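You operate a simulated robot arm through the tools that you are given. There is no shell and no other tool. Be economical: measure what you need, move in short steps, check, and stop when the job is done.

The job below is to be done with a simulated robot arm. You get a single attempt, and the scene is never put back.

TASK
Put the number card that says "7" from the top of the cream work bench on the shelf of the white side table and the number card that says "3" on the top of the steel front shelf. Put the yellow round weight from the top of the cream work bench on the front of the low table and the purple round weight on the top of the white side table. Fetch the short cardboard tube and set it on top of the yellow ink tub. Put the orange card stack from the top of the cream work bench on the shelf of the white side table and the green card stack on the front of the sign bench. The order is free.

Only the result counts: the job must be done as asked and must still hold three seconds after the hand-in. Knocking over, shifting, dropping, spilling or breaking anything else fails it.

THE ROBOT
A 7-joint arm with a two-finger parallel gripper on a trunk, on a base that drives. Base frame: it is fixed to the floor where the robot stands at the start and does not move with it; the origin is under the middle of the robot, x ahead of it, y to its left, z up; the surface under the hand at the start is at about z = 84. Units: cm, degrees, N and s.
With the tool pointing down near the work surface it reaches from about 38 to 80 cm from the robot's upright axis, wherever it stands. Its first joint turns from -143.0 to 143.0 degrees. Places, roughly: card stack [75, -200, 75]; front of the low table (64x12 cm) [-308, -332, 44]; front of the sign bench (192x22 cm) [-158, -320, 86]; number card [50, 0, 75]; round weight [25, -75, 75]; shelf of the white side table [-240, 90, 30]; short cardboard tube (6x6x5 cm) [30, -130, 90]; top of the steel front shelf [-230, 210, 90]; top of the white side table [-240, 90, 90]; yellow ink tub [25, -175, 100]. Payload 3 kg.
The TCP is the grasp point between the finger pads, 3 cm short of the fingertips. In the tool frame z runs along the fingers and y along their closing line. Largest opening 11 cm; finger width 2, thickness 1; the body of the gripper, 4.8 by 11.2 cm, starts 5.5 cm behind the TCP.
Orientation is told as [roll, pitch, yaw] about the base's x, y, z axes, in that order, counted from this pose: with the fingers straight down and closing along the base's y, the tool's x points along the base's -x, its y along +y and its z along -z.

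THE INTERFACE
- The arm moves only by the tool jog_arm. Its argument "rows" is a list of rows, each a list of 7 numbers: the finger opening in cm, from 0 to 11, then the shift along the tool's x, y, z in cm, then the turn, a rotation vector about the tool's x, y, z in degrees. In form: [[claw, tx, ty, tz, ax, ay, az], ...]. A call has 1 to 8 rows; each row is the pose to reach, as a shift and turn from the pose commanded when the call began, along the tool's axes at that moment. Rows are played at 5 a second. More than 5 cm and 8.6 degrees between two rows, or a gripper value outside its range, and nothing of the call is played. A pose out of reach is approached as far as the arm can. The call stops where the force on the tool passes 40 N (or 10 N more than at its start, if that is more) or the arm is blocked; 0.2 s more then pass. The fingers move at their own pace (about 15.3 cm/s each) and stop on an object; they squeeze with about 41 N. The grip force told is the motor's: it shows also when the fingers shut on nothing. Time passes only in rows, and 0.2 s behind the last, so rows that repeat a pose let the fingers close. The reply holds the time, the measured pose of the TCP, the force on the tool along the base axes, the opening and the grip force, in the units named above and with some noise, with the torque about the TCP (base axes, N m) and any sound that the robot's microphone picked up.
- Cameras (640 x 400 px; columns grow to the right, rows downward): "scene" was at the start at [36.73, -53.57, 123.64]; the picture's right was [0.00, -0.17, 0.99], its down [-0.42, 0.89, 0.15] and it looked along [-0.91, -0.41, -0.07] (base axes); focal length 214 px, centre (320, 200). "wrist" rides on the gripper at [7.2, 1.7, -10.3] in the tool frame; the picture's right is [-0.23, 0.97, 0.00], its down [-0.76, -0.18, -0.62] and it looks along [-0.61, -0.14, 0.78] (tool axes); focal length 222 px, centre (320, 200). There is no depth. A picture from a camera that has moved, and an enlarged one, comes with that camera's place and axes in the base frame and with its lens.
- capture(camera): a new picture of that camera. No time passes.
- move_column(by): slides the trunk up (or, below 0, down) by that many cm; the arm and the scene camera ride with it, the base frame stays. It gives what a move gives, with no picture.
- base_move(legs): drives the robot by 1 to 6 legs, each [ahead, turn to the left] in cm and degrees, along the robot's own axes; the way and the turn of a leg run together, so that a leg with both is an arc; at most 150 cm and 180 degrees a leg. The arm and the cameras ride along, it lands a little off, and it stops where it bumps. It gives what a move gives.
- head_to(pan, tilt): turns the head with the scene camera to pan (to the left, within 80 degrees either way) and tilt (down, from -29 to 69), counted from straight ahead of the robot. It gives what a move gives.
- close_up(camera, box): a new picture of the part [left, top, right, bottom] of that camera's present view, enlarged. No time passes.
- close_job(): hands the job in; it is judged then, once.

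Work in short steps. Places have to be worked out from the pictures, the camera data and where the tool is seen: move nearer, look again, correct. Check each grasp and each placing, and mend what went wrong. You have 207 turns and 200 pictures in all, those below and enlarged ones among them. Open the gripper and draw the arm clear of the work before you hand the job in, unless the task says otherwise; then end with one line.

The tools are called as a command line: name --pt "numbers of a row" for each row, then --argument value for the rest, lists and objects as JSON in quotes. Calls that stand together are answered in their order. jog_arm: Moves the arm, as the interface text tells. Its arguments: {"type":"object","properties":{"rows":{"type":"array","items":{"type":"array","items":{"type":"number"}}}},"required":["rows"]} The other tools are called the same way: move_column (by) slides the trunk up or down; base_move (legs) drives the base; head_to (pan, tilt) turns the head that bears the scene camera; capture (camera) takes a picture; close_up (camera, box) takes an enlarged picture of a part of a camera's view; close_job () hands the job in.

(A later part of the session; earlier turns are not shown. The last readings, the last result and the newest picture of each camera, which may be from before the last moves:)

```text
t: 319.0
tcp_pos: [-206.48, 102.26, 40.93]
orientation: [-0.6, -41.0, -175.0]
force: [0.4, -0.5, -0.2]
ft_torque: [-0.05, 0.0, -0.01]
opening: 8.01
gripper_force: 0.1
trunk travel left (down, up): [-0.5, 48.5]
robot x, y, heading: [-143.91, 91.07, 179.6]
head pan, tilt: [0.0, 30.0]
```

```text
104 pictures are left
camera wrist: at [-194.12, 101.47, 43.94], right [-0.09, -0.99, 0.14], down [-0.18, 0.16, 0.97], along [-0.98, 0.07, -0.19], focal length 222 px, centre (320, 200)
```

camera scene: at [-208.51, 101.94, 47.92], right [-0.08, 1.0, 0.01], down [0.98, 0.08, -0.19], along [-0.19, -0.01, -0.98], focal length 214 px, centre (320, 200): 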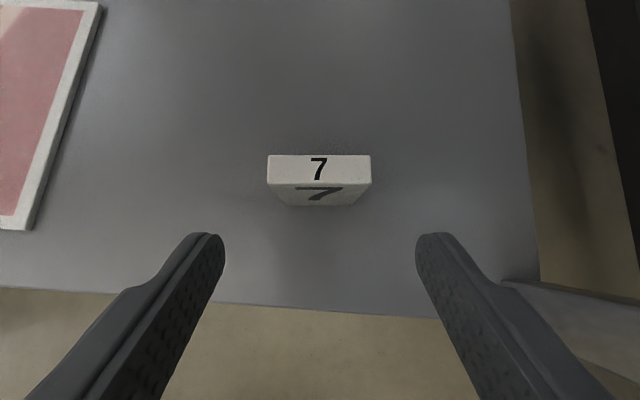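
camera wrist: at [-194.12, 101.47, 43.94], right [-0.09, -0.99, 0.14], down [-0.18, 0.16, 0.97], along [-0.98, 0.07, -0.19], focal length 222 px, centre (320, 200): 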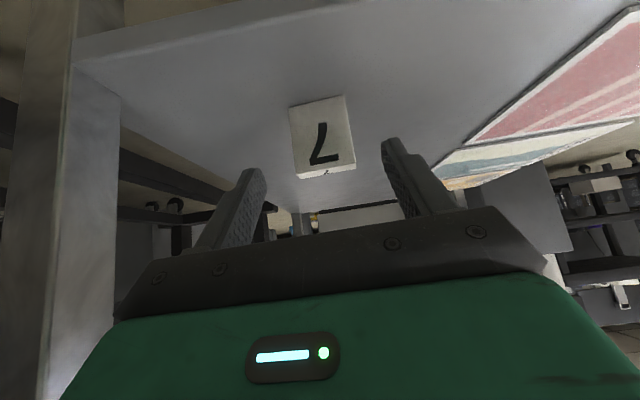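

The 7 is upright on the shelf. I back out, raise arm and trunk, and return to the left end of the bench for the 3.

base_move --legs '[[-40, 0]]'

jog_arm --pt "8 -3.0 1.8 -3.5 0 0 0" --pt "8 -6.0 3.6 -7.0 0 0 0" --pt "8 -9.0 5.4 -10.5 0 0 0" --pt "8 -12.0 7.2 -14 0 0 0" --pt "8 -15.0 9 -17.5 0 0 0" --pt "8 -18 10.8 -21 0 0 0" --pt "8 -21 12.6 -24.5 0 0 0" --pt "8 -24 14.4 -28 0 0 0"

move_column --by 32

base_move --legs '[[0, 130.1], [114, 0]]'

```text
t: 321.5
tcp_pos: [-166.41, 102.06, 40.96]
orientation: [-0.7, -41.0, -175.1]
force: [-0.2, 0.2, 0.5]
ft_torque: [0.02, -0.01, -0.02]
opening: 7.99
gripper_force: 0.1
trunk travel left (down, up): [-0.5, 48.5]
robot x, y, heading: [-103.73, 90.31, 179.6]
head pan, tilt: [0.0, 30.0]
```

```text
t: 323.3
tcp_pos: [-164.95, 87.06, 77.34]
orientation: [-0.6, -41.0, -175.2]
force: [-0.7, 1.2, -0.4]
ft_torque: [0.02, 0.0, 0.01]
opening: 8.01
gripper_force: 0.2
trunk travel left (down, up): [-0.5, 48.5]
robot x, y, heading: [-104.08, 90.48, 179.3]
head pan, tilt: [0.0, 30.0]
```

```text
t: 326.5
tcp_pos: [-164.97, 87.17, 109.37]
orientation: [-0.5, -41.0, -175.2]
force: [0.1, -0.5, 0.8]
ft_torque: [0.01, 0.02, 0.0]
opening: 8.0
gripper_force: 0.1
trunk travel left (down, up): [-32.5, 16.5]
robot x, y, heading: [-103.84, 90.3, 179.7]
head pan, tilt: [0.0, 30.0]
```

```text
t: 331.8
tcp_pos: [-67.92, 40.65, 109.4]
orientation: [-0.9, -40.9, -52.4]
force: [1.3, 1.6, -0.3]
ft_torque: [-0.05, 0.08, -0.05]
opening: 8.0
gripper_force: 0.1
trunk travel left (down, up): [-32.5, 16.5]
robot x, y, heading: [-110.45, 86.29, -56.2]
head pan, tilt: [0.0, 30.0]
stopped in leg 1: the robot was blocked; the commanded pose is now the measured one
```

The turn stopped near its end; I continue to the bench.

base_move --legs '[[0, 10], [114, 0], [0, 46]]'

```text
t: 340.4
tcp_pos: [30.24, 13.33, 109.46]
orientation: [-0.7, -40.9, 2.7]
force: [0.7, -0.9, 0.2]
ft_torque: [0.0, -0.02, -0.02]
opening: 8.0
gripper_force: 0.1
trunk travel left (down, up): [-32.5, 16.5]
robot x, y, heading: [-31.94, 1.17, -1.0]
head pan, tilt: [0.0, 30.0]
```

I shift the hand right and up, then drive 20 cm up to the bench and look.

jog_arm --pt "8 -0.9 -4.3 -1 0 0 0" --pt "8 -1.8 -8.6 -2 0 0 0" --pt "8 -2.7 -12.9 -3 0 0 0" --pt "8 -3.6 -17.2 -4.2 0 0 0" --pt "8 -3.9 -20 -4.5 0 0 0"

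base_move --legs '[[20, 0]]'

capture --camera "scene"

```text
t: 341.6
tcp_pos: [30.86, -6.63, 115.66]
orientation: [-0.7, -41.1, 2.8]
force: [0.1, -0.4, -0.2]
ft_torque: [-0.02, -0.04, 0.0]
opening: 8.01
gripper_force: 0.1
trunk travel left (down, up): [-32.5, 16.5]
robot x, y, heading: [-31.63, 1.34, -1.1]
head pan, tilt: [0.0, 30.0]
```

```text
t: 343.2
tcp_pos: [50.71, -6.94, 115.77]
orientation: [-0.7, -40.9, 2.9]
force: [-0.1, 1.1, 0.5]
ft_torque: [-0.01, -0.01, -0.02]
opening: 7.99
gripper_force: 0.0
trunk travel left (down, up): [-32.5, 16.5]
robot x, y, heading: [-12.25, 0.87, -0.9]
head pan, tilt: [0.0, 30.0]
```

```text
103 pictures are left
camera scene: at [52.81, -6.78, 122.71], right [0.04, -1.0, 0.01], down [-0.98, -0.04, -0.19], along [0.19, 0.0, -0.98], focal length 214 px, centre (320, 200)
```

scene: 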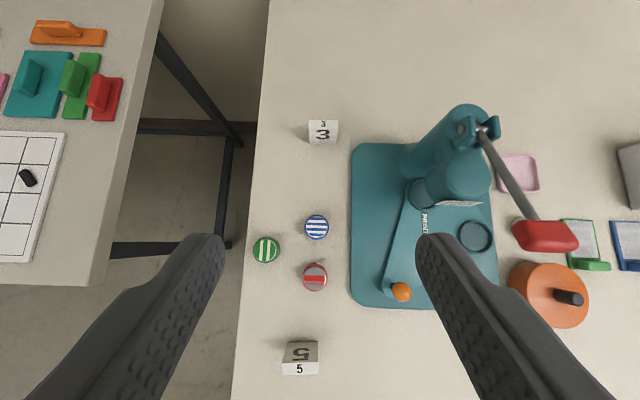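

3's top centre at ≈[71.9,-6.8]; yaw already matches. I approach along the finger axis, stopping 10 cm short.

jog_arm --pt "8 0.8 -0.3 3.4 0 0 0" --pt "8 1.7 -0.6 6.8 0 0 0" --pt "8 2.5 -0.9 10.1 0 0 0" --pt "8 2.5 -0.9 15 0 0 0" --pt "8 2.5 -0.9 20 0 0 0" --pt "8 2.5 -0.9 25 0 0 0"

head_to --pan 0 --tilt 45

capture --camera "scene"

capture --camera "wrist"

```text
t: 344.6
tcp_pos: [65.22, -7.4, 94.83]
orientation: [-0.7, -40.8, 2.8]
force: [-0.3, -0.7, 0.8]
ft_torque: [0.02, -0.02, 0.0]
opening: 8.01
gripper_force: 0.0
trunk travel left (down, up): [-32.5, 16.5]
robot x, y, heading: [-11.93, 0.79, -1.1]
head pan, tilt: [0.0, 30.0]
```

```text
t: 345.4
tcp_pos: [65.34, -7.54, 94.86]
orientation: [-0.6, -40.9, 3.0]
force: [-0.4, 0.0, 0.1]
ft_torque: [0.02, -0.01, -0.01]
opening: 7.97
gripper_force: 0.1
trunk travel left (down, up): [-32.5, 16.5]
robot x, y, heading: [-11.85, 1.08, -1.1]
head pan, tilt: [0.0, 45.0]
```

```text
102 pictures are left
camera scene: at [65.05, -7.41, 101.19], right [0.04, -1.0, 0.01], down [-1.0, -0.04, 0.07], along [-0.07, -0.01, -1.0], focal length 214 px, centre (320, 200)
```

scene: 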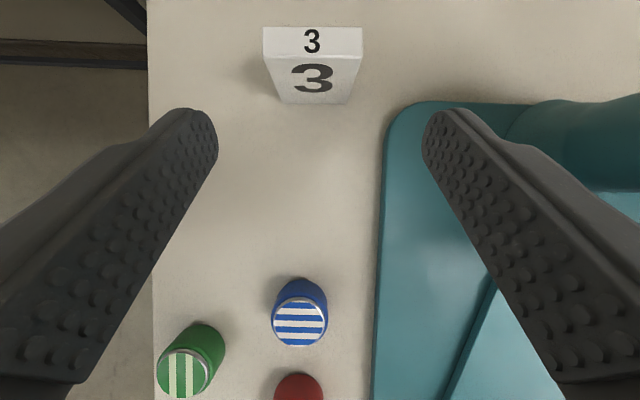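

```text
101 pictures are left
camera wrist: at [52.97, -6.21, 98.0], right [0.13, 0.98, 0.14], down [0.17, -0.16, 0.97], along [0.98, -0.1, -0.19], focal length 222 px, centre (320, 200)
```

wrist: 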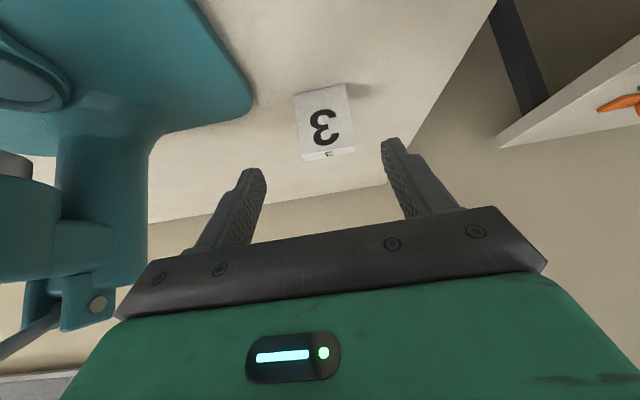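

3's centre ≈[72.1,-6.85]. I finish the approach with a narrower opening and grip.

jog_arm --pt "7.2 -0.1 0.2 4 0 0 0" --pt "7.2 -0.3 0.4 8 0 0 0" --pt "7.2 -0.3 0.4 10 0 0 0" --pt "3 -0.3 0.4 10 0 0 0" --pt "3 -0.3 0.4 10 0 0 0" --pt "3 -0.3 0.4 10 0 0 0" --pt "3 -0.3 0.4 10 0 0 0"

capture --camera "scene"

```text
t: 347.0
tcp_pos: [71.87, -6.88, 87.87]
orientation: [-0.7, -40.9, 2.9]
force: [0.3, 0.7, -0.7]
ft_torque: [0.03, 0.0, 0.01]
opening: 4.92
gripper_force: 40.8
trunk travel left (down, up): [-32.5, 16.5]
robot x, y, heading: [-11.84, 0.71, -1.0]
head pan, tilt: [0.0, 45.0]
```

```text
100 pictures are left
camera scene: at [71.64, -6.86, 94.09], right [0.04, -1.0, 0.01], down [-1.0, -0.04, 0.07], along [-0.07, -0.01, -1.0], focal length 214 px, centre (320, 200)
```

scene: 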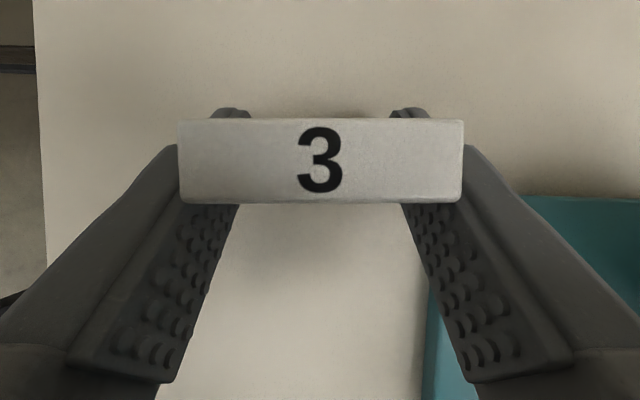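

Gripped. I lift, retract, back off, and go to a vantage point to look at the steel front shelf.

jog_arm --pt "3 -3.1 0 -3.6 0 0 0" --pt "3 -6.2 0 -7.2 0 0 0" --pt "3 -9.3 0 -10.8 0 0 0" --pt "3 -12.4 0 -14.4 0 0 0" --pt "3 -15.5 0 -18 0 0 0" --pt "3 -18.2 0 -21.2 0 0 0"

jog_arm --pt "3 3.3 0 -2.8 0 0 0" --pt "3 6.6 0 -5.6 0 0 0" --pt "3 9.9 0 -8.4 0 0 0" --pt "3 13.2 0 -11.2 0 0 0" --pt "3 16.5 0 -14 0 0 0"

base_move --legs '[[-35, 0], [0, 60], [0, 60]]'

head_to --pan 0 --tilt -29

capture --camera "scene"

```text
t: 348.4
tcp_pos: [72.09, -6.53, 115.72]
orientation: [-0.7, -40.8, 2.8]
force: [0.4, 0.0, -1.2]
ft_torque: [0.0, -0.01, -0.01]
opening: 4.92
gripper_force: 40.7
trunk travel left (down, up): [-32.5, 16.5]
robot x, y, heading: [-11.48, 0.72, -0.9]
head pan, tilt: [0.0, 45.0]
```

```text
t: 349.6
tcp_pos: [49.98, -7.47, 115.67]
orientation: [-0.6, -41.0, 2.8]
force: [0.9, 1.1, -0.7]
ft_torque: [0.02, 0.01, -0.01]
opening: 4.9
gripper_force: 40.9
trunk travel left (down, up): [-32.5, 16.5]
robot x, y, heading: [-11.97, 0.97, -1.1]
head pan, tilt: [0.0, 45.0]
```

```text
t: 357.1
tcp_pos: [-67.97, 59.99, 115.61]
orientation: [-0.9, -40.9, 120.9]
force: [-2.0, -1.1, -0.9]
ft_torque: [0.05, -0.11, -0.1]
opening: 4.87
gripper_force: 40.7
trunk travel left (down, up): [-32.5, 16.5]
robot x, y, heading: [-39.11, 4.69, 118.5]
head pan, tilt: [0.0, 45.0]
stopped in leg 3: the robot was blocked; the commanded pose is now the measured one
```

```text
t: 358.5
tcp_pos: [-67.83, 60.03, 115.61]
orientation: [-0.8, -40.9, 120.8]
force: [-0.2, 0.5, -1.2]
ft_torque: [-0.01, 0.0, -0.01]
opening: 4.91
gripper_force: 41.1
trunk travel left (down, up): [-32.5, 16.5]
robot x, y, heading: [-38.99, 4.5, 118.3]
head pan, tilt: [0.0, -28.6]
```

```text
99 pictures are left
camera scene: at [-71.54, 66.21, 130.28], right [0.86, 0.5, 0.01], down [0.18, -0.3, -0.94], along [-0.47, 0.81, -0.35], focal length 214 px, centre (320, 200)
```

scene: 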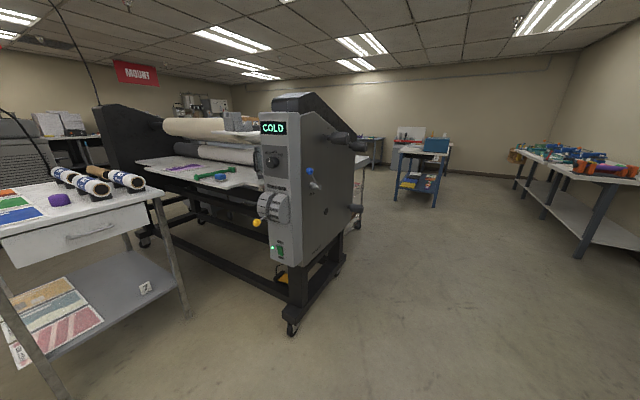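

I see the layout: laminator with a board on its near (-y) side. I zoom there to identify the "steel front shelf".

close_up --camera "scene" --box '[90, 90, 290, 240]'

close_up --camera "scene" --box '[330, 110, 470, 220]'

```text
2.67 times, centred on (190, 165) of scene
camera zoom: at [-71.54, 66.21, 130.28], right [0.86, 0.5, 0.01], down [0.18, -0.3, -0.94], along [-0.47, 0.81, -0.35], focal length 572 px, centre (667, 293)
```

zoom: 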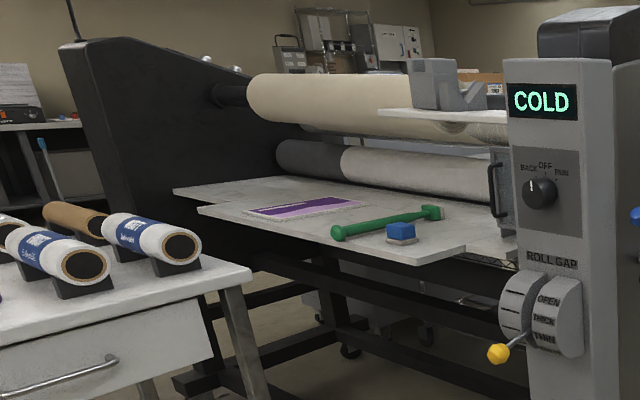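

```text
3.64 times, centred on (400, 165) of scene
camera zoom: at [-71.54, 66.21, 130.28], right [0.86, 0.5, 0.01], down [0.18, -0.3, -0.94], along [-0.47, 0.81, -0.35], focal length 780 px, centre (29, 327)
```

zoom: 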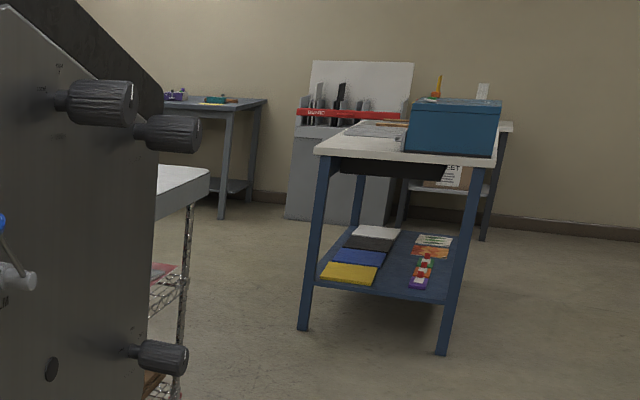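

The wire-post unit on the laminator's far side and the near board are both candidates; I drive round to a vantage point to see the laminator's far side.

base_move --legs '[[0, -20], [150, 0], [40, 0], [0, 60]]'

capture --camera "scene"

```text
t: 371.9
tcp_pos: [-125.52, 218.13, 115.76]
orientation: [-0.8, -40.9, 159.9]
force: [0.0, 0.2, 0.2]
ft_torque: [0.01, -0.03, 0.01]
opening: 4.92
gripper_force: 41.1
trunk travel left (down, up): [-32.5, 16.5]
robot x, y, heading: [-66.79, 196.85, 157.3]
head pan, tilt: [0.0, -28.6]
```

```text
96 pictures are left
camera scene: at [-132.34, 220.52, 130.29], right [0.35, 0.94, 0.01], down [0.33, -0.11, -0.94], along [-0.88, 0.33, -0.35], focal length 214 px, centre (320, 200)
```

scene: 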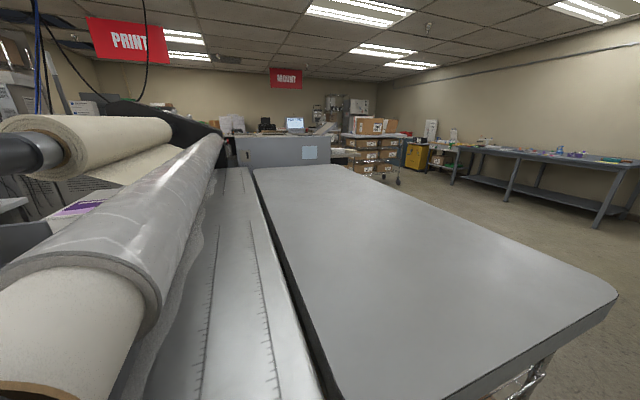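

A grey steel-topped wire-post unit (x -317…-146, y≈230…303, z≈90) stands by the laminator's far side, with a ruler strip between. I tilt the camera down for a closer look.

head_to --pan 0 --tilt 5

capture --camera "scene"

head_to --pan 40 --tilt -10

capture --camera "scene"

```text
t: 372.9
tcp_pos: [-125.56, 218.14, 115.78]
orientation: [-0.8, -40.9, 159.9]
force: [0.6, 0.8, -1.1]
ft_torque: [-0.01, -0.02, 0.02]
opening: 4.94
gripper_force: 41.2
trunk travel left (down, up): [-32.5, 16.5]
robot x, y, heading: [-66.77, 197.03, 157.5]
head pan, tilt: [0.0, 5.0]
```

```text
95 pictures are left
camera scene: at [-130.45, 219.9, 125.32], right [0.35, 0.94, 0.01], down [0.76, -0.28, -0.59], along [-0.55, 0.21, -0.81], focal length 214 px, centre (320, 200)
```

scene: 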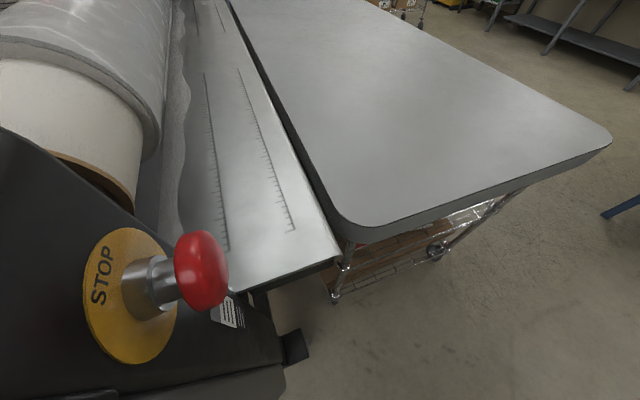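

```text
t: 373.9
tcp_pos: [-125.51, 218.08, 115.75]
orientation: [-0.9, -40.8, 159.8]
force: [0.7, -0.1, -0.7]
ft_torque: [0.0, 0.01, 0.03]
opening: 4.92
gripper_force: 41.4
trunk travel left (down, up): [-32.5, 16.5]
robot x, y, heading: [-66.71, 197.37, 157.3]
head pan, tilt: [40.0, -10.0]
```

```text
94 pictures are left
camera scene: at [-132.35, 214.74, 128.82], right [-0.12, 0.87, -0.48], down [0.58, -0.33, -0.75], along [-0.81, -0.37, -0.46], focal length 214 px, centre (320, 200)
```

scene: 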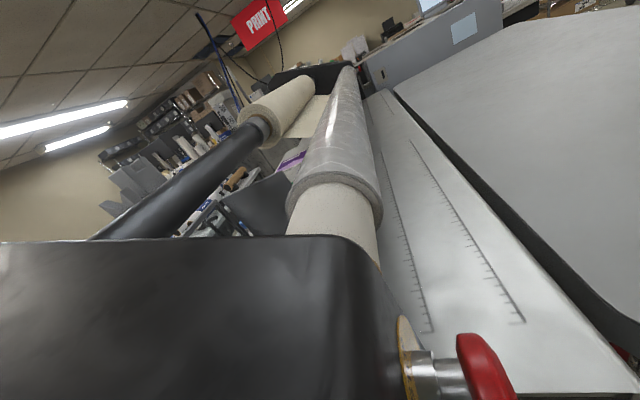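

By position ([-230,210,90]) the ruler-marked steel plate at the laminator's outfeed (y≈197–228, z≈90) is the steel front shelf. I reposition to face it from its +x end, aiming at ≈[-168,220].

base_move --legs '[[0, -26], [33, 0], [0, 48.5]]'

head_to --pan 0 --tilt 0

capture --camera "scene"

```text
t: 379.7
tcp_pos: [-151.74, 218.67, 115.82]
orientation: [-0.8, -40.9, -177.2]
force: [-0.5, 0.5, -0.9]
ft_torque: [0.02, 0.01, 0.02]
opening: 4.89
gripper_force: 40.9
trunk travel left (down, up): [-32.5, 16.5]
robot x, y, heading: [-89.38, 225.13, 179.8]
head pan, tilt: [40.0, -10.0]
```

```text
t: 380.8
tcp_pos: [-151.8, 218.72, 115.81]
orientation: [-0.8, -40.9, -177.2]
force: [-0.3, 0.2, 0.0]
ft_torque: [0.0, 0.01, 0.0]
opening: 4.9
gripper_force: 40.8
trunk travel left (down, up): [-32.5, 16.5]
robot x, y, heading: [-89.58, 224.93, 180.3]
head pan, tilt: [0.0, 0.0]
```

```text
93 pictures are left
camera scene: at [-157.44, 218.3, 126.01], right [-0.04, 1.0, 0.01], down [0.76, 0.04, -0.65], along [-0.65, -0.02, -0.76], focal length 214 px, centre (320, 200)
```

scene: 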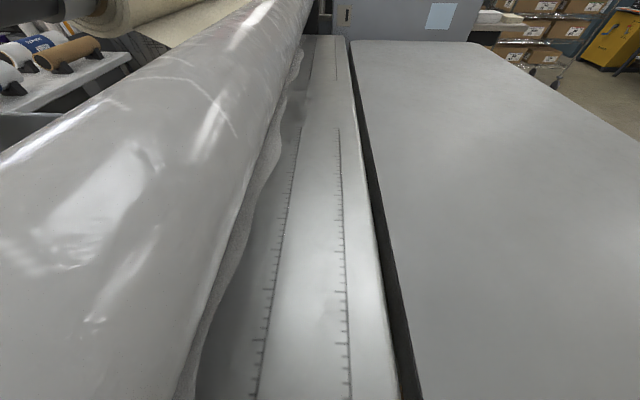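

The plate (y≈203–228, rulers on it) is clear. I move over [-168,217.5] and lower to z≈98 for a look.

jog_arm --pt "3 -3.1 0.1 2.7 0 0 0" --pt "3 -6.2 0.2 5.4 0 0 0" --pt "3 -9.4 0.3 8.1 0 0 0" --pt "3 -12.5 0.4 10.8 0 0 0" --pt "3 -9.4 0.4 14.4 0 0 0" --pt "3 -6.3 0.4 18 0 0 0" --pt "3 -3.2 0.4 21.6 0 0 0" --pt "3 -0.7 0.4 24.4 0 0 0"

capture --camera "wrist"

head_to --pan 0 --tilt 35

capture --camera "scene"

```text
t: 382.6
tcp_pos: [-168.39, 217.73, 97.8]
orientation: [-0.7, -41.0, -177.2]
force: [-0.4, 0.0, -0.6]
ft_torque: [-0.03, -0.01, -0.02]
opening: 4.92
gripper_force: 40.9
trunk travel left (down, up): [-32.5, 16.5]
robot x, y, heading: [-89.63, 224.69, 180.1]
head pan, tilt: [0.0, 0.0]
```

```text
92 pictures are left
camera wrist: at [-156.11, 216.5, 100.84], right [-0.13, -0.98, 0.14], down [-0.17, 0.16, 0.97], along [-0.98, 0.1, -0.19], focal length 222 px, centre (320, 200)
```

wrist: 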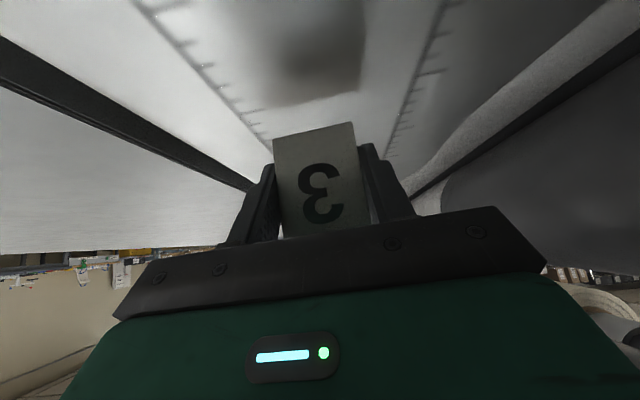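

```text
t: 383.6
tcp_pos: [-168.4, 217.69, 97.76]
orientation: [-0.8, -40.9, -177.3]
force: [0.2, -0.4, -0.4]
ft_torque: [0.01, -0.04, 0.0]
opening: 4.88
gripper_force: 40.8
trunk travel left (down, up): [-32.5, 16.5]
robot x, y, heading: [-89.23, 224.96, 180.1]
head pan, tilt: [0.0, 35.0]
```

```text
91 pictures are left
camera scene: at [-169.72, 217.56, 104.56], right [-0.04, 1.0, 0.01], down [0.99, 0.04, -0.1], along [-0.1, 0.01, -0.99], focal length 214 px, centre (320, 200)
```

scene: 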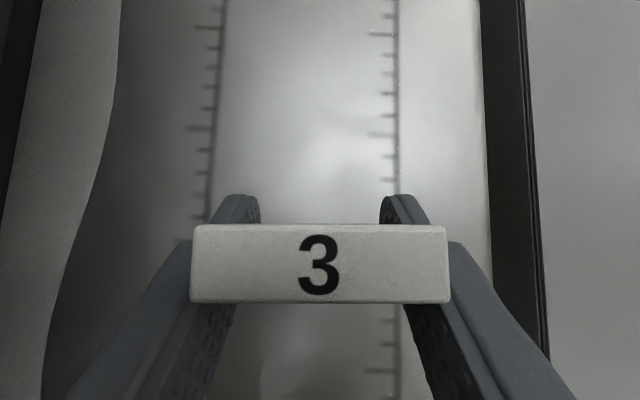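

Well placed between the rulers. I lower to near contact in small steps.

jog_arm --pt "3 0.66 0 0.75 0 0 0" --pt "3 1.3 0 1.5 0 0 0" --pt "3 1.8 0 2.05 0 0 0"

jog_arm --pt "3 0.15 0 0.18 0 0 0" --pt "3 0.3 0 0.36 0 0 0" --pt "3 0.45 0 0.54 0 0 0" --pt "3 0.6 0 0.72 0 0 0" --pt "3 0.75 0 0.9 0 0 0"

```text
t: 384.4
tcp_pos: [-168.27, 217.83, 95.65]
orientation: [-0.7, -41.4, -177.2]
force: [3.2, 1.9, 31.5]
ft_torque: [-0.51, -0.06, 0.02]
opening: 4.91
gripper_force: 41.4
trunk travel left (down, up): [-32.5, 16.5]
robot x, y, heading: [-89.38, 224.75, 179.9]
head pan, tilt: [0.0, 35.0]
```

```text
t: 385.2
tcp_pos: [-168.58, 217.58, 95.04]
orientation: [-0.6, -41.5, -177.4]
force: [-2.4, -0.1, 8.0]
ft_torque: [-0.24, 0.11, -0.1]
opening: 4.95
gripper_force: 40.9
trunk travel left (down, up): [-32.5, 16.5]
robot x, y, heading: [-89.17, 225.01, 180.0]
head pan, tilt: [0.0, 35.0]
stopped in row 3: the force on the tool passed its limit at 43 N (the readings are from after the stop); the commanded pose is now the measured one
```

In contact. I open gently with a tiny rise and check.

jog_arm --pt "5.3 -0.1 0 -0.12 0 0 0" --pt "6 -0.15 0 -0.18 0 0 0" --pt "7 -0.2 0 -0.23 0 0 0" --pt "7.5 -0.2 0 -0.23 0 0 0"

capture --camera "scene"

capture --camera "wrist"

```text
t: 386.2
tcp_pos: [-168.45, 217.71, 95.08]
orientation: [-0.7, -41.2, -177.2]
force: [0.1, -0.4, 0.1]
ft_torque: [-0.01, 0.04, 0.01]
opening: 7.52
gripper_force: 0.0
trunk travel left (down, up): [-32.5, 16.5]
robot x, y, heading: [-89.26, 225.29, 180.1]
head pan, tilt: [0.0, 35.0]
```

```text
90 pictures are left
camera scene: at [-169.77, 217.61, 101.75], right [-0.04, 1.0, 0.01], down [0.99, 0.04, -0.11], along [-0.11, 0.0, -0.99], focal length 214 px, centre (320, 200)
```

scene: 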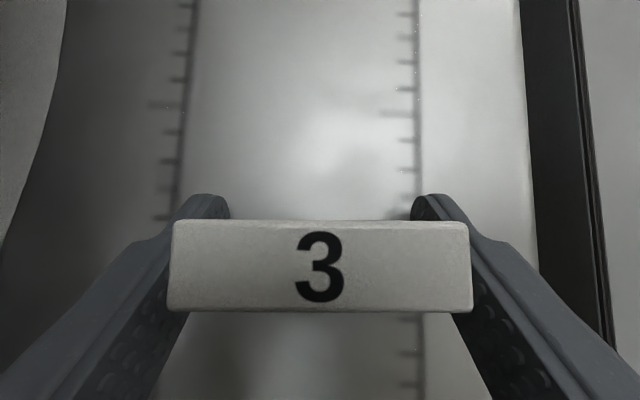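

```text
89 pictures are left
camera wrist: at [-156.16, 216.56, 98.04], right [-0.13, -0.98, 0.14], down [-0.17, 0.16, 0.97], along [-0.98, 0.1, -0.19], focal length 222 px, centre (320, 200)
```

wrist: 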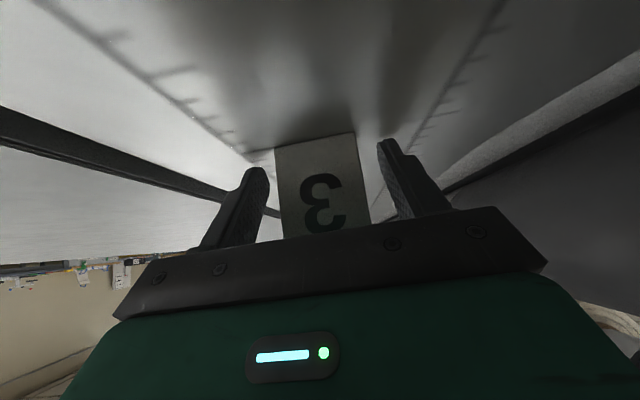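

The 3 stands on the plate. I withdraw along the finger axis and verify.

jog_arm --pt "7.5 0 0 -1 0 0 0" --pt "7.5 0 0 -4 0 0 0" --pt "7.5 0 0 -8 0 0 0" --pt "7.5 0 0 -12.5 0 0 0" --pt "7.5 0 0 -17 0 0 0"

capture --camera "scene"

```text
t: 387.4
tcp_pos: [-157.11, 217.98, 108.08]
orientation: [-0.7, -41.4, -177.2]
force: [-0.3, -0.5, 0.0]
ft_torque: [0.0, -0.01, -0.01]
opening: 7.48
gripper_force: 0.0
trunk travel left (down, up): [-32.5, 16.5]
robot x, y, heading: [-89.19, 225.02, 179.9]
head pan, tilt: [0.0, 35.0]
```

```text
88 pictures are left
camera scene: at [-158.45, 217.81, 114.83], right [-0.04, 1.0, 0.01], down [0.99, 0.04, -0.11], along [-0.11, 0.01, -0.99], focal length 214 px, centre (320, 200)
```

scene: 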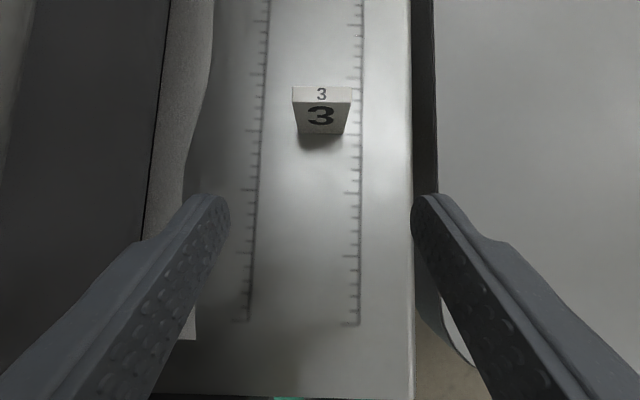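

3 is placed upright on the steel plate. I raise/retract the hand, back off, and drive down to the right end of the bench for the orange stack.

jog_arm --pt "7.5 -3 0 -3.5 0 0 0" --pt "7.5 -5 0 -6 0 0 0" --pt "7.5 -1.7 0 -8.8 0 0 0" --pt "7.5 1.6 0 -11.7 0 0 0" --pt "7.5 4.9 0 -14.6 0 0 0" --pt "7.5 8 0 -17.3 0 0 0"

base_move --legs '[[-30, 0], [0, 45], [0, 45], [150, 0], [150, 0], [145, 0]]'

```text
t: 388.8
tcp_pos: [-139.58, 218.92, 115.61]
orientation: [-0.7, -41.1, -177.3]
force: [-0.3, -0.5, -0.3]
ft_torque: [-0.02, -0.02, -0.01]
opening: 7.5
gripper_force: 0.1
trunk travel left (down, up): [-32.5, 16.5]
robot x, y, heading: [-89.57, 225.14, 180.0]
head pan, tilt: [0.0, 35.0]
```

```text
t: 389.6
tcp_pos: [-137.81, 218.79, 116.45]
orientation: [-0.2, -42.5, -177.7]
force: [-3.7, -0.2, 2.5]
ft_torque: [-0.12, 0.13, -0.12]
opening: 7.51
gripper_force: 0.0
trunk travel left (down, up): [-32.5, 16.5]
robot x, y, heading: [-86.9, 225.05, 180.1]
head pan, tilt: [0.0, 35.0]
stopped in leg 1: the force on the tool passed its limit at 108 N (the readings are from after the stop); the commanded pose is now the measured one
```

Unexpected force when reversing; I look at what the hand touches.

capture --camera "scene"

capture --camera "wrist"

head_to --pan 50 --tilt 50

capture --camera "scene"

```text
87 pictures are left
camera scene: at [-138.86, 218.66, 123.19], right [-0.04, 1.0, 0.0], down [0.99, 0.04, -0.13], along [-0.13, 0.0, -0.99], focal length 214 px, centre (320, 200)
```

scene: 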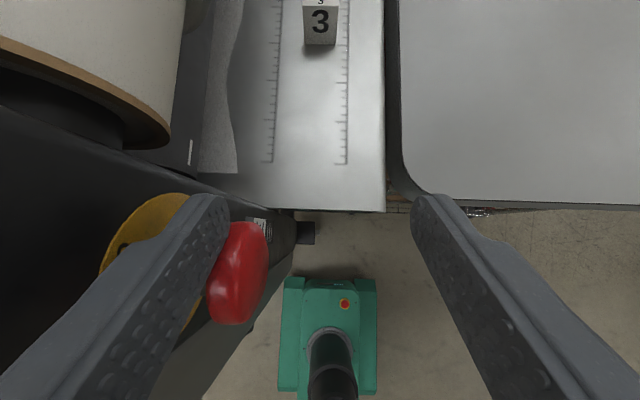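

```text
86 pictures are left
camera wrist: at [-125.35, 217.54, 119.17], right [-0.13, -0.98, 0.15], down [-0.15, 0.17, 0.97], along [-0.98, 0.1, -0.17], focal length 222 px, centre (320, 200)
```

wrist: 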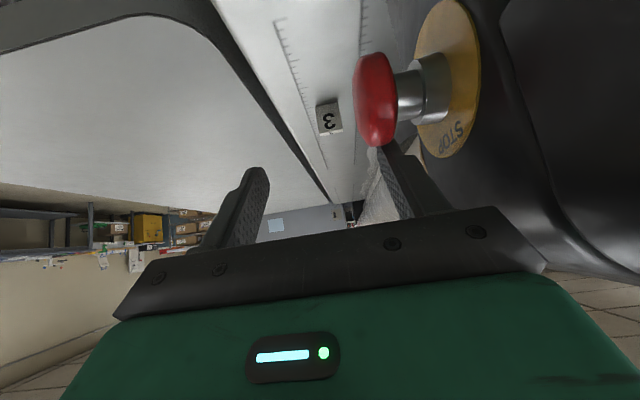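

```text
t: 390.8
tcp_pos: [-137.77, 218.77, 116.46]
orientation: [-0.3, -42.5, -177.6]
force: [-4.1, -0.5, 3.1]
ft_torque: [-0.1, 0.19, -0.19]
opening: 7.48
gripper_force: 0.1
trunk travel left (down, up): [-32.5, 16.5]
robot x, y, heading: [-86.9, 225.06, 180.2]
head pan, tilt: [50.0, 50.0]
```

```text
85 pictures are left
camera scene: at [-134.43, 212.93, 124.53], right [-0.54, 0.63, -0.56], down [0.78, 0.62, -0.07], along [0.3, -0.48, -0.82], focal length 214 px, centre (320, 200)
```

scene: 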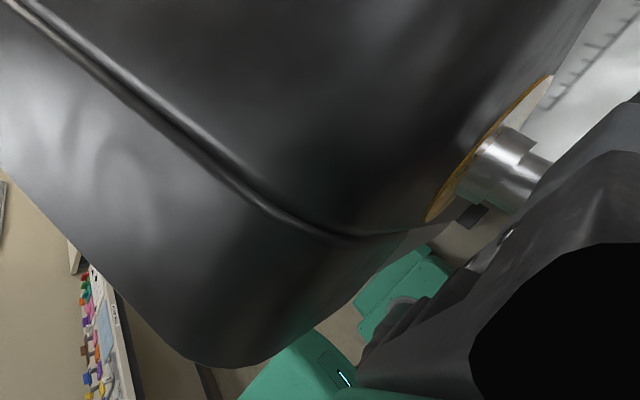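

The finger is hooked against the laminator's STOP button. I move forward a little, then sideways (+y) away from it, then up.

jog_arm --pt "7.5 -0.8 0 0.7 0 0 0" --pt "7.5 -1.5 0 1.3 0 0 0" --pt "7.5 -1.5 -2.5 1.3 0 0 0" --pt "7.5 -1.5 -5 1.3 0 0 0" --pt "7.5 -1.5 -8.5 1.3 0 0 0" --pt "7.5 -4.7 -8.5 -2.2 0 0 0" --pt "7.5 -8 -8.5 -5.8 0 0 0"

capture --camera "wrist"

```text
t: 392.4
tcp_pos: [-139.83, 227.33, 126.05]
orientation: [-0.4, -42.5, -177.5]
force: [0.7, 0.8, 0.3]
ft_torque: [0.01, 0.0, -0.01]
opening: 7.52
gripper_force: 0.0
trunk travel left (down, up): [-32.5, 16.5]
robot x, y, heading: [-87.23, 225.35, 179.9]
head pan, tilt: [50.0, 50.0]
```

```text
84 pictures are left
camera wrist: at [-127.53, 226.18, 128.76], right [-0.13, -0.98, 0.15], down [-0.15, 0.17, 0.97], along [-0.98, 0.1, -0.17], focal length 222 px, centre (320, 200)
```

wrist: 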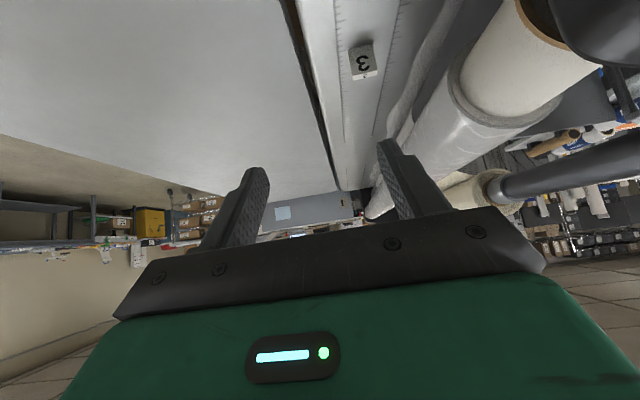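

Free now, and the 3 still stands. I back off straight and check the STOP button.

base_move --legs '[[-30, 0]]'

head_to --pan 20 --tilt -15

capture --camera "scene"

```text
t: 394.5
tcp_pos: [-109.75, 227.45, 125.87]
orientation: [-0.3, -42.4, -177.7]
force: [0.6, 0.1, 0.0]
ft_torque: [-0.03, 0.02, 0.0]
opening: 7.5
gripper_force: 0.1
trunk travel left (down, up): [-32.5, 16.5]
robot x, y, heading: [-56.79, 224.75, 179.9]
head pan, tilt: [50.0, 50.0]
```

```text
t: 395.8
tcp_pos: [-109.74, 227.49, 125.9]
orientation: [-0.3, -42.5, -177.8]
force: [0.4, -0.3, -0.8]
ft_torque: [0.01, -0.02, 0.0]
opening: 7.49
gripper_force: 0.2
trunk travel left (down, up): [-32.5, 16.5]
robot x, y, heading: [-56.72, 224.6, 179.9]
head pan, tilt: [20.0, -15.0]
```

```text
83 pictures are left
camera scene: at [-115.77, 224.47, 139.01], right [-0.26, 0.93, -0.25], down [0.55, -0.07, -0.83], along [-0.79, -0.36, -0.5], focal length 214 px, centre (320, 200)
```

scene: 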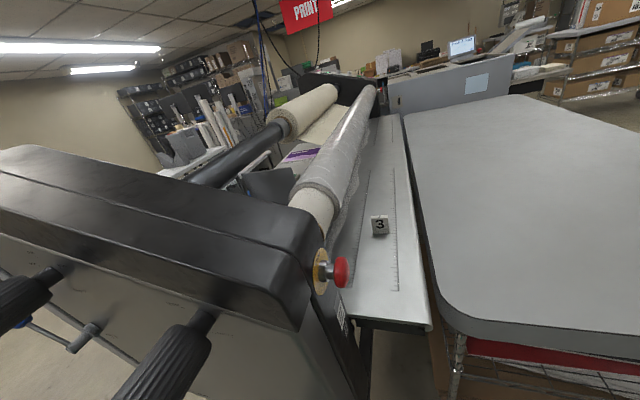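

Everything intact. Now I drive south along x≈-57 to the bench's right end.

base_move --legs '[[0, 45], [0, 45], [150, 0], [150, 0], [145, 0]]'

```text
t: 421.4
tcp_pos: [-52.43, -274.51, 126.0]
orientation: [-0.3, -42.5, -86.4]
force: [-0.3, 0.4, 1.2]
ft_torque: [-0.03, 0.03, -0.01]
opening: 7.5
gripper_force: 0.0
trunk travel left (down, up): [-32.5, 16.5]
robot x, y, heading: [-51.38, -221.36, -89.0]
head pan, tilt: [20.0, -15.0]
```

Hand back to vertical and retracted, then turn and reverse in toward the bench end as before.

jog_arm --pt "9 0 0 0 0 8.5 0" --pt "9 0 0 0 0 17 0" --pt "9 0 0 0 0 25.5 0" --pt "9 0 0 0 0 34 0" --pt "9 0 0 0 0 42.4 0"

jog_arm --pt "9 4 0 2.5 0 0 0" --pt "9 8 0 5 0 0 0" --pt "9 12 0 7.5 0 0 0"

base_move --legs '[[0, -55], [0, -56]]'

```text
t: 422.6
tcp_pos: [-52.3, -274.64, 126.1]
orientation: [-0.2, 0.0, -86.7]
force: [0.1, 0.1, 0.2]
ft_torque: [0.0, 0.02, -0.01]
opening: 8.99
gripper_force: 0.0
trunk travel left (down, up): [-32.5, 16.5]
robot x, y, heading: [-51.54, -221.37, -88.9]
head pan, tilt: [20.0, -15.0]
```

```text
t: 423.4
tcp_pos: [-53.19, -262.35, 118.38]
orientation: [-0.3, -0.1, -86.6]
force: [-0.3, -1.4, 0.6]
ft_torque: [0.01, -0.01, 0.02]
opening: 9.0
gripper_force: 0.1
trunk travel left (down, up): [-32.5, 16.5]
robot x, y, heading: [-51.45, -221.7, -89.1]
head pan, tilt: [20.0, -15.0]
```

```text
t: 428.8
tcp_pos: [-88.17, -205.78, 118.6]
orientation: [-0.1, -0.1, 163.0]
force: [0.9, -0.1, 0.0]
ft_torque: [-0.03, 0.03, 0.03]
opening: 9.02
gripper_force: 0.1
trunk travel left (down, up): [-32.5, 16.5]
robot x, y, heading: [-52.56, -227.08, 161.1]
head pan, tilt: [20.0, -15.0]
```

Readings look a bit inconsistent; I re-read before reversing.

head_to --pan 0 --tilt -20

capture --camera "scene"

```text
t: 429.7
tcp_pos: [-88.26, -205.76, 118.61]
orientation: [-0.2, -0.1, 163.1]
force: [0.7, 0.1, -0.4]
ft_torque: [-0.05, 0.04, -0.01]
opening: 9.01
gripper_force: 0.1
trunk travel left (down, up): [-32.5, 16.5]
robot x, y, heading: [-52.5, -227.15, 161.2]
head pan, tilt: [0.0, -20.0]
```

```text
82 pictures are left
camera scene: at [-101.54, -201.75, 123.98], right [0.29, 0.96, 0.0], down [0.9, -0.27, -0.34], along [-0.33, 0.1, -0.94], focal length 214 px, centre (320, 200)
```

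scene: 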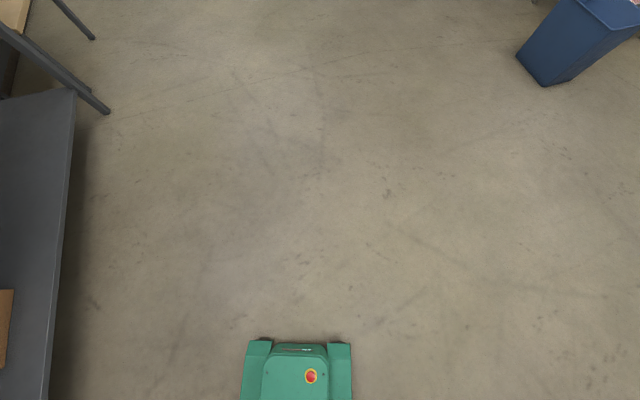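

Consistent enough. Reverse in and turn to face +y.

base_move --legs '[[-128, 0], [0, -70]]'

head_to --pan 0 --tilt -15

capture --camera "scene"

```text
t: 439.3
tcp_pos: [78.09, -227.9, 118.56]
orientation: [-0.1, 0.0, 92.4]
force: [-0.1, 0.5, 0.9]
ft_torque: [-0.01, 0.01, 0.0]
opening: 8.99
gripper_force: 0.0
trunk travel left (down, up): [-32.5, 16.5]
robot x, y, heading: [66.23, -268.49, 90.7]
head pan, tilt: [0.0, -20.0]
```

```text
t: 440.0
tcp_pos: [77.95, -227.96, 118.51]
orientation: [-0.3, -0.1, 92.4]
force: [-0.5, -1.0, 0.2]
ft_torque: [0.05, -0.04, 0.02]
opening: 8.99
gripper_force: 0.0
trunk travel left (down, up): [-32.5, 16.5]
robot x, y, heading: [65.88, -269.04, 90.9]
head pan, tilt: [0.0, -15.0]
```

```text
81 pictures are left
camera scene: at [77.44, -214.77, 123.58], right [1.0, 0.04, 0.0], down [0.04, -0.96, -0.26], along [-0.01, 0.26, -0.97], focal length 214 px, centre (320, 200)
```

scene: 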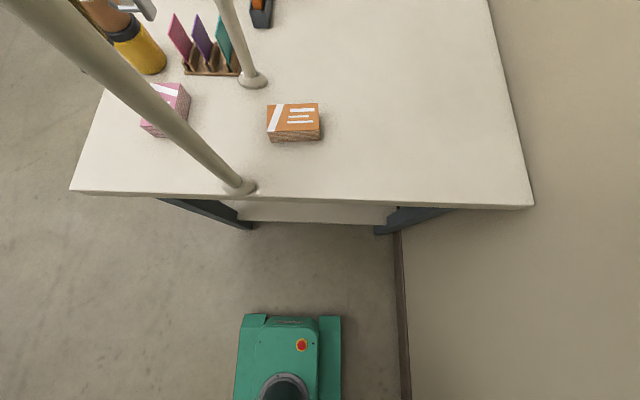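

Orange at ≈[71.2,-188.9] as before. Drive 18 cm forward and rotate the hand to close across y.

base_move --legs '[[18, 0]]'

jog_arm --pt "9 0 0 0 0 0 8.5" --pt "9 0 0 0 0 0 17" --pt "9 0 0 0 0 0 25.5" --pt "9 0 0 0 0 0 34" --pt "9 0 0 0 0 0 42.5" --pt "9 0 0 0 0 0 51" --pt "9 0 0 0 0 0 59.5" --pt "9 0 0 0 0 0 68"

jog_arm --pt "9 0 0 0 0 0 8.5" --pt "9 0 0 0 0 0 17" --pt "9 0 0 0 0 0 19.4"

head_to --pan 40 --tilt 20

capture --camera "scene"

```text
t: 441.5
tcp_pos: [77.66, -209.82, 118.64]
orientation: [-0.4, -0.2, 92.7]
force: [-0.3, -0.5, 0.6]
ft_torque: [-0.01, -0.01, -0.01]
opening: 9.0
gripper_force: 0.1
trunk travel left (down, up): [-32.5, 16.5]
robot x, y, heading: [65.46, -250.78, 90.9]
head pan, tilt: [0.0, -15.0]
```

```text
t: 443.3
tcp_pos: [77.67, -209.79, 118.8]
orientation: [0.1, -0.3, 24.4]
force: [-1.0, -0.5, -0.7]
ft_torque: [-0.02, 0.0, 0.01]
opening: 8.99
gripper_force: 0.1
trunk travel left (down, up): [-32.5, 16.5]
robot x, y, heading: [66.05, -250.84, 91.2]
head pan, tilt: [0.0, -15.0]
```

```text
t: 444.1
tcp_pos: [77.58, -209.74, 118.65]
orientation: [0.1, -0.4, 5.1]
force: [0.4, 0.4, -0.1]
ft_torque: [0.04, -0.02, 0.03]
opening: 8.99
gripper_force: 0.0
trunk travel left (down, up): [-32.5, 16.5]
robot x, y, heading: [65.68, -250.83, 90.9]
head pan, tilt: [0.0, -15.0]
```

```text
t: 445.1
tcp_pos: [77.61, -209.74, 118.61]
orientation: [0.2, -0.2, 5.2]
force: [0.1, 1.2, 0.0]
ft_torque: [0.03, 0.03, -0.02]
opening: 9.01
gripper_force: 0.0
trunk travel left (down, up): [-32.5, 16.5]
robot x, y, heading: [65.95, -250.41, 91.0]
head pan, tilt: [40.0, 20.0]
```

```text
80 pictures are left
camera scene: at [84.86, -203.13, 124.56], right [0.07, -0.76, -0.64], down [-0.92, -0.3, 0.26], along [-0.39, 0.57, -0.72], focal length 214 px, centre (320, 200)
```

scene: 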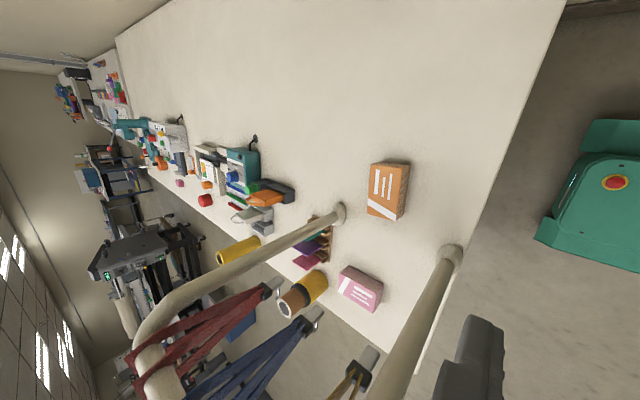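

The arm would pass close to the near post from here, so I first shift the base ~15 cm to +x with an S-manoeuvre.

base_move --legs '[[0, 30], [-30, 0], [0, -30], [24, 0]]'

head_to --pan 0 --tilt 20

capture --camera "scene"

```text
t: 451.6
tcp_pos: [93.21, -211.98, 118.69]
orientation: [0.2, -0.3, 4.6]
force: [0.4, 0.7, 0.7]
ft_torque: [-0.01, 0.01, -0.03]
opening: 9.01
gripper_force: 0.1
trunk travel left (down, up): [-32.5, 16.5]
robot x, y, heading: [80.59, -252.92, 90.7]
head pan, tilt: [40.0, 20.0]
```

```text
t: 452.6
tcp_pos: [93.26, -212.2, 118.57]
orientation: [0.2, -0.3, 4.6]
force: [0.2, -0.8, 0.0]
ft_torque: [-0.01, -0.03, 0.02]
opening: 9.02
gripper_force: 0.0
trunk travel left (down, up): [-32.5, 16.5]
robot x, y, heading: [80.74, -252.9, 90.4]
head pan, tilt: [0.0, 20.0]
```

```text
79 pictures are left
camera scene: at [100.95, -211.52, 122.41], right [0.08, -1.0, 0.0], down [-0.94, -0.08, 0.34], along [-0.34, -0.02, -0.94], focal length 214 px, centre (320, 200)
```

scene: 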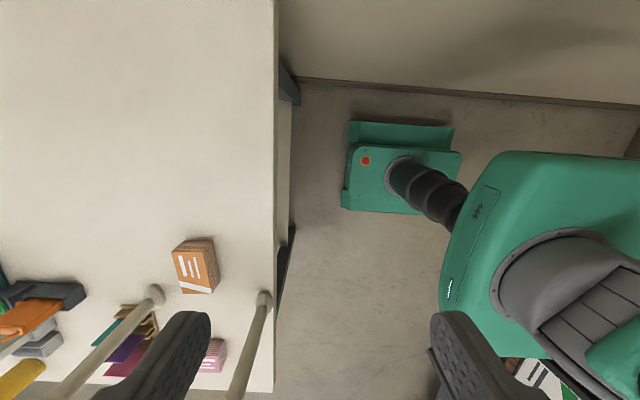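

Now to above the orange stack: first +y, then -x.

jog_arm --pt "9 1.2 4.7 0 0 0 0" --pt "9 2.4 9.4 0 0 0 0" --pt "9 3.6 14.1 0 0 0 0" --pt "9 4.8 18.8 0 0 0 0" --pt "9 6.1 23.5 0 0 0 0" --pt "9 10.7 24 0 0 0 0" --pt "9 15.3 24.5 0 0 0 0" --pt "9 19.9 25 0 0 0 0"

jog_arm --pt "9 0 0 5 0 0 0" --pt "9 0 0 10 0 0 0" --pt "9 0 0 15 0 0 0" --pt "9 0 0 17 0 0 0"

head_to --pan 0 --tilt 30

capture --camera "scene"

capture --camera "wrist"

```text
t: 454.4
tcp_pos: [71.34, -188.91, 118.54]
orientation: [0.1, -0.2, 4.6]
force: [0.8, 0.3, 0.3]
ft_torque: [-0.01, 0.08, 0.02]
opening: 9.01
gripper_force: 0.1
trunk travel left (down, up): [-32.5, 16.5]
robot x, y, heading: [80.48, -253.14, 90.6]
head pan, tilt: [0.0, 20.0]
```

```text
t: 455.4
tcp_pos: [71.33, -188.97, 101.56]
orientation: [0.1, -0.1, 4.8]
force: [-0.4, -0.6, -0.2]
ft_torque: [-0.02, 0.0, 0.02]
opening: 8.99
gripper_force: 0.0
trunk travel left (down, up): [-32.5, 16.5]
robot x, y, heading: [80.83, -252.91, 90.8]
head pan, tilt: [0.0, 20.0]
```

```text
t: 456.2
tcp_pos: [71.28, -188.94, 101.6]
orientation: [0.2, -0.2, 4.7]
force: [1.0, -0.5, -0.3]
ft_torque: [-0.01, 0.02, 0.0]
opening: 9.0
gripper_force: 0.0
trunk travel left (down, up): [-32.5, 16.5]
robot x, y, heading: [80.61, -252.8, 90.8]
head pan, tilt: [0.0, 30.0]
```

```text
78 pictures are left
camera scene: at [77.49, -188.45, 105.55], right [0.08, -1.0, 0.0], down [-0.87, -0.07, 0.5], along [-0.49, -0.04, -0.87], focal length 214 px, centre (320, 200)
```

scene: 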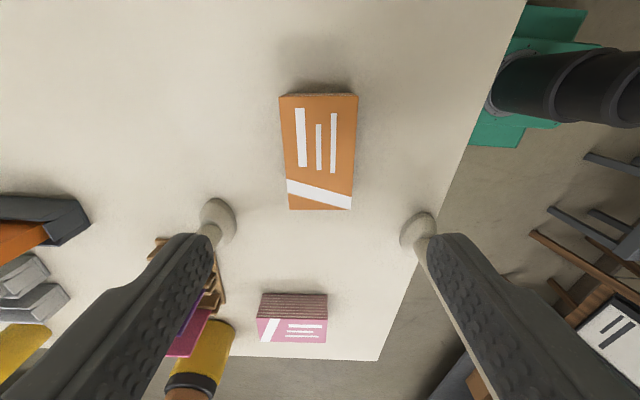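

```text
77 pictures are left
camera wrist: at [63.95, -187.82, 111.88], right [0.15, 0.99, 0.0], down [0.77, -0.12, 0.63], along [0.62, -0.09, -0.78], focal length 222 px, centre (320, 200)
```

wrist: 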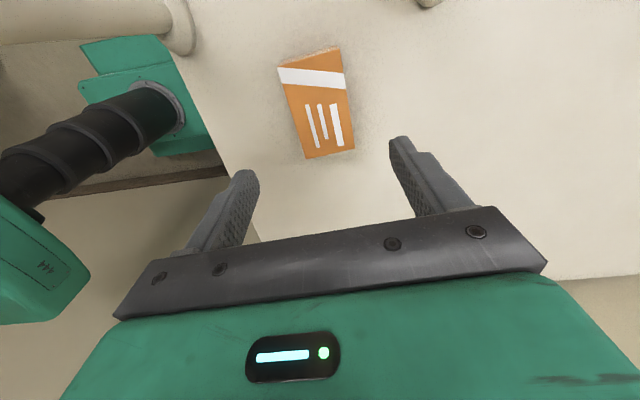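

Same alignment as with the green one. Descend and grip.

jog_arm --pt "9 0 0 4 0 0 0" --pt "9 0 0 8 0 0 0" --pt "9 0 0 12 0 0 0" --pt "9 0 0 14 0 0 0" --pt "4 0 0 14 0 0 0" --pt "4 0 0 14 0 0 0" --pt "4 0 0 14 0 0 0" --pt "4 0 0 14 0 0 0"

```text
t: 458.0
tcp_pos: [71.32, -188.91, 87.53]
orientation: [0.1, -0.3, 4.7]
force: [0.8, -0.3, -0.7]
ft_torque: [0.01, -0.01, 0.02]
opening: 5.96
gripper_force: 40.9
trunk travel left (down, up): [-32.5, 16.5]
robot x, y, heading: [80.53, -252.63, 90.5]
head pan, tilt: [0.0, 30.0]
```

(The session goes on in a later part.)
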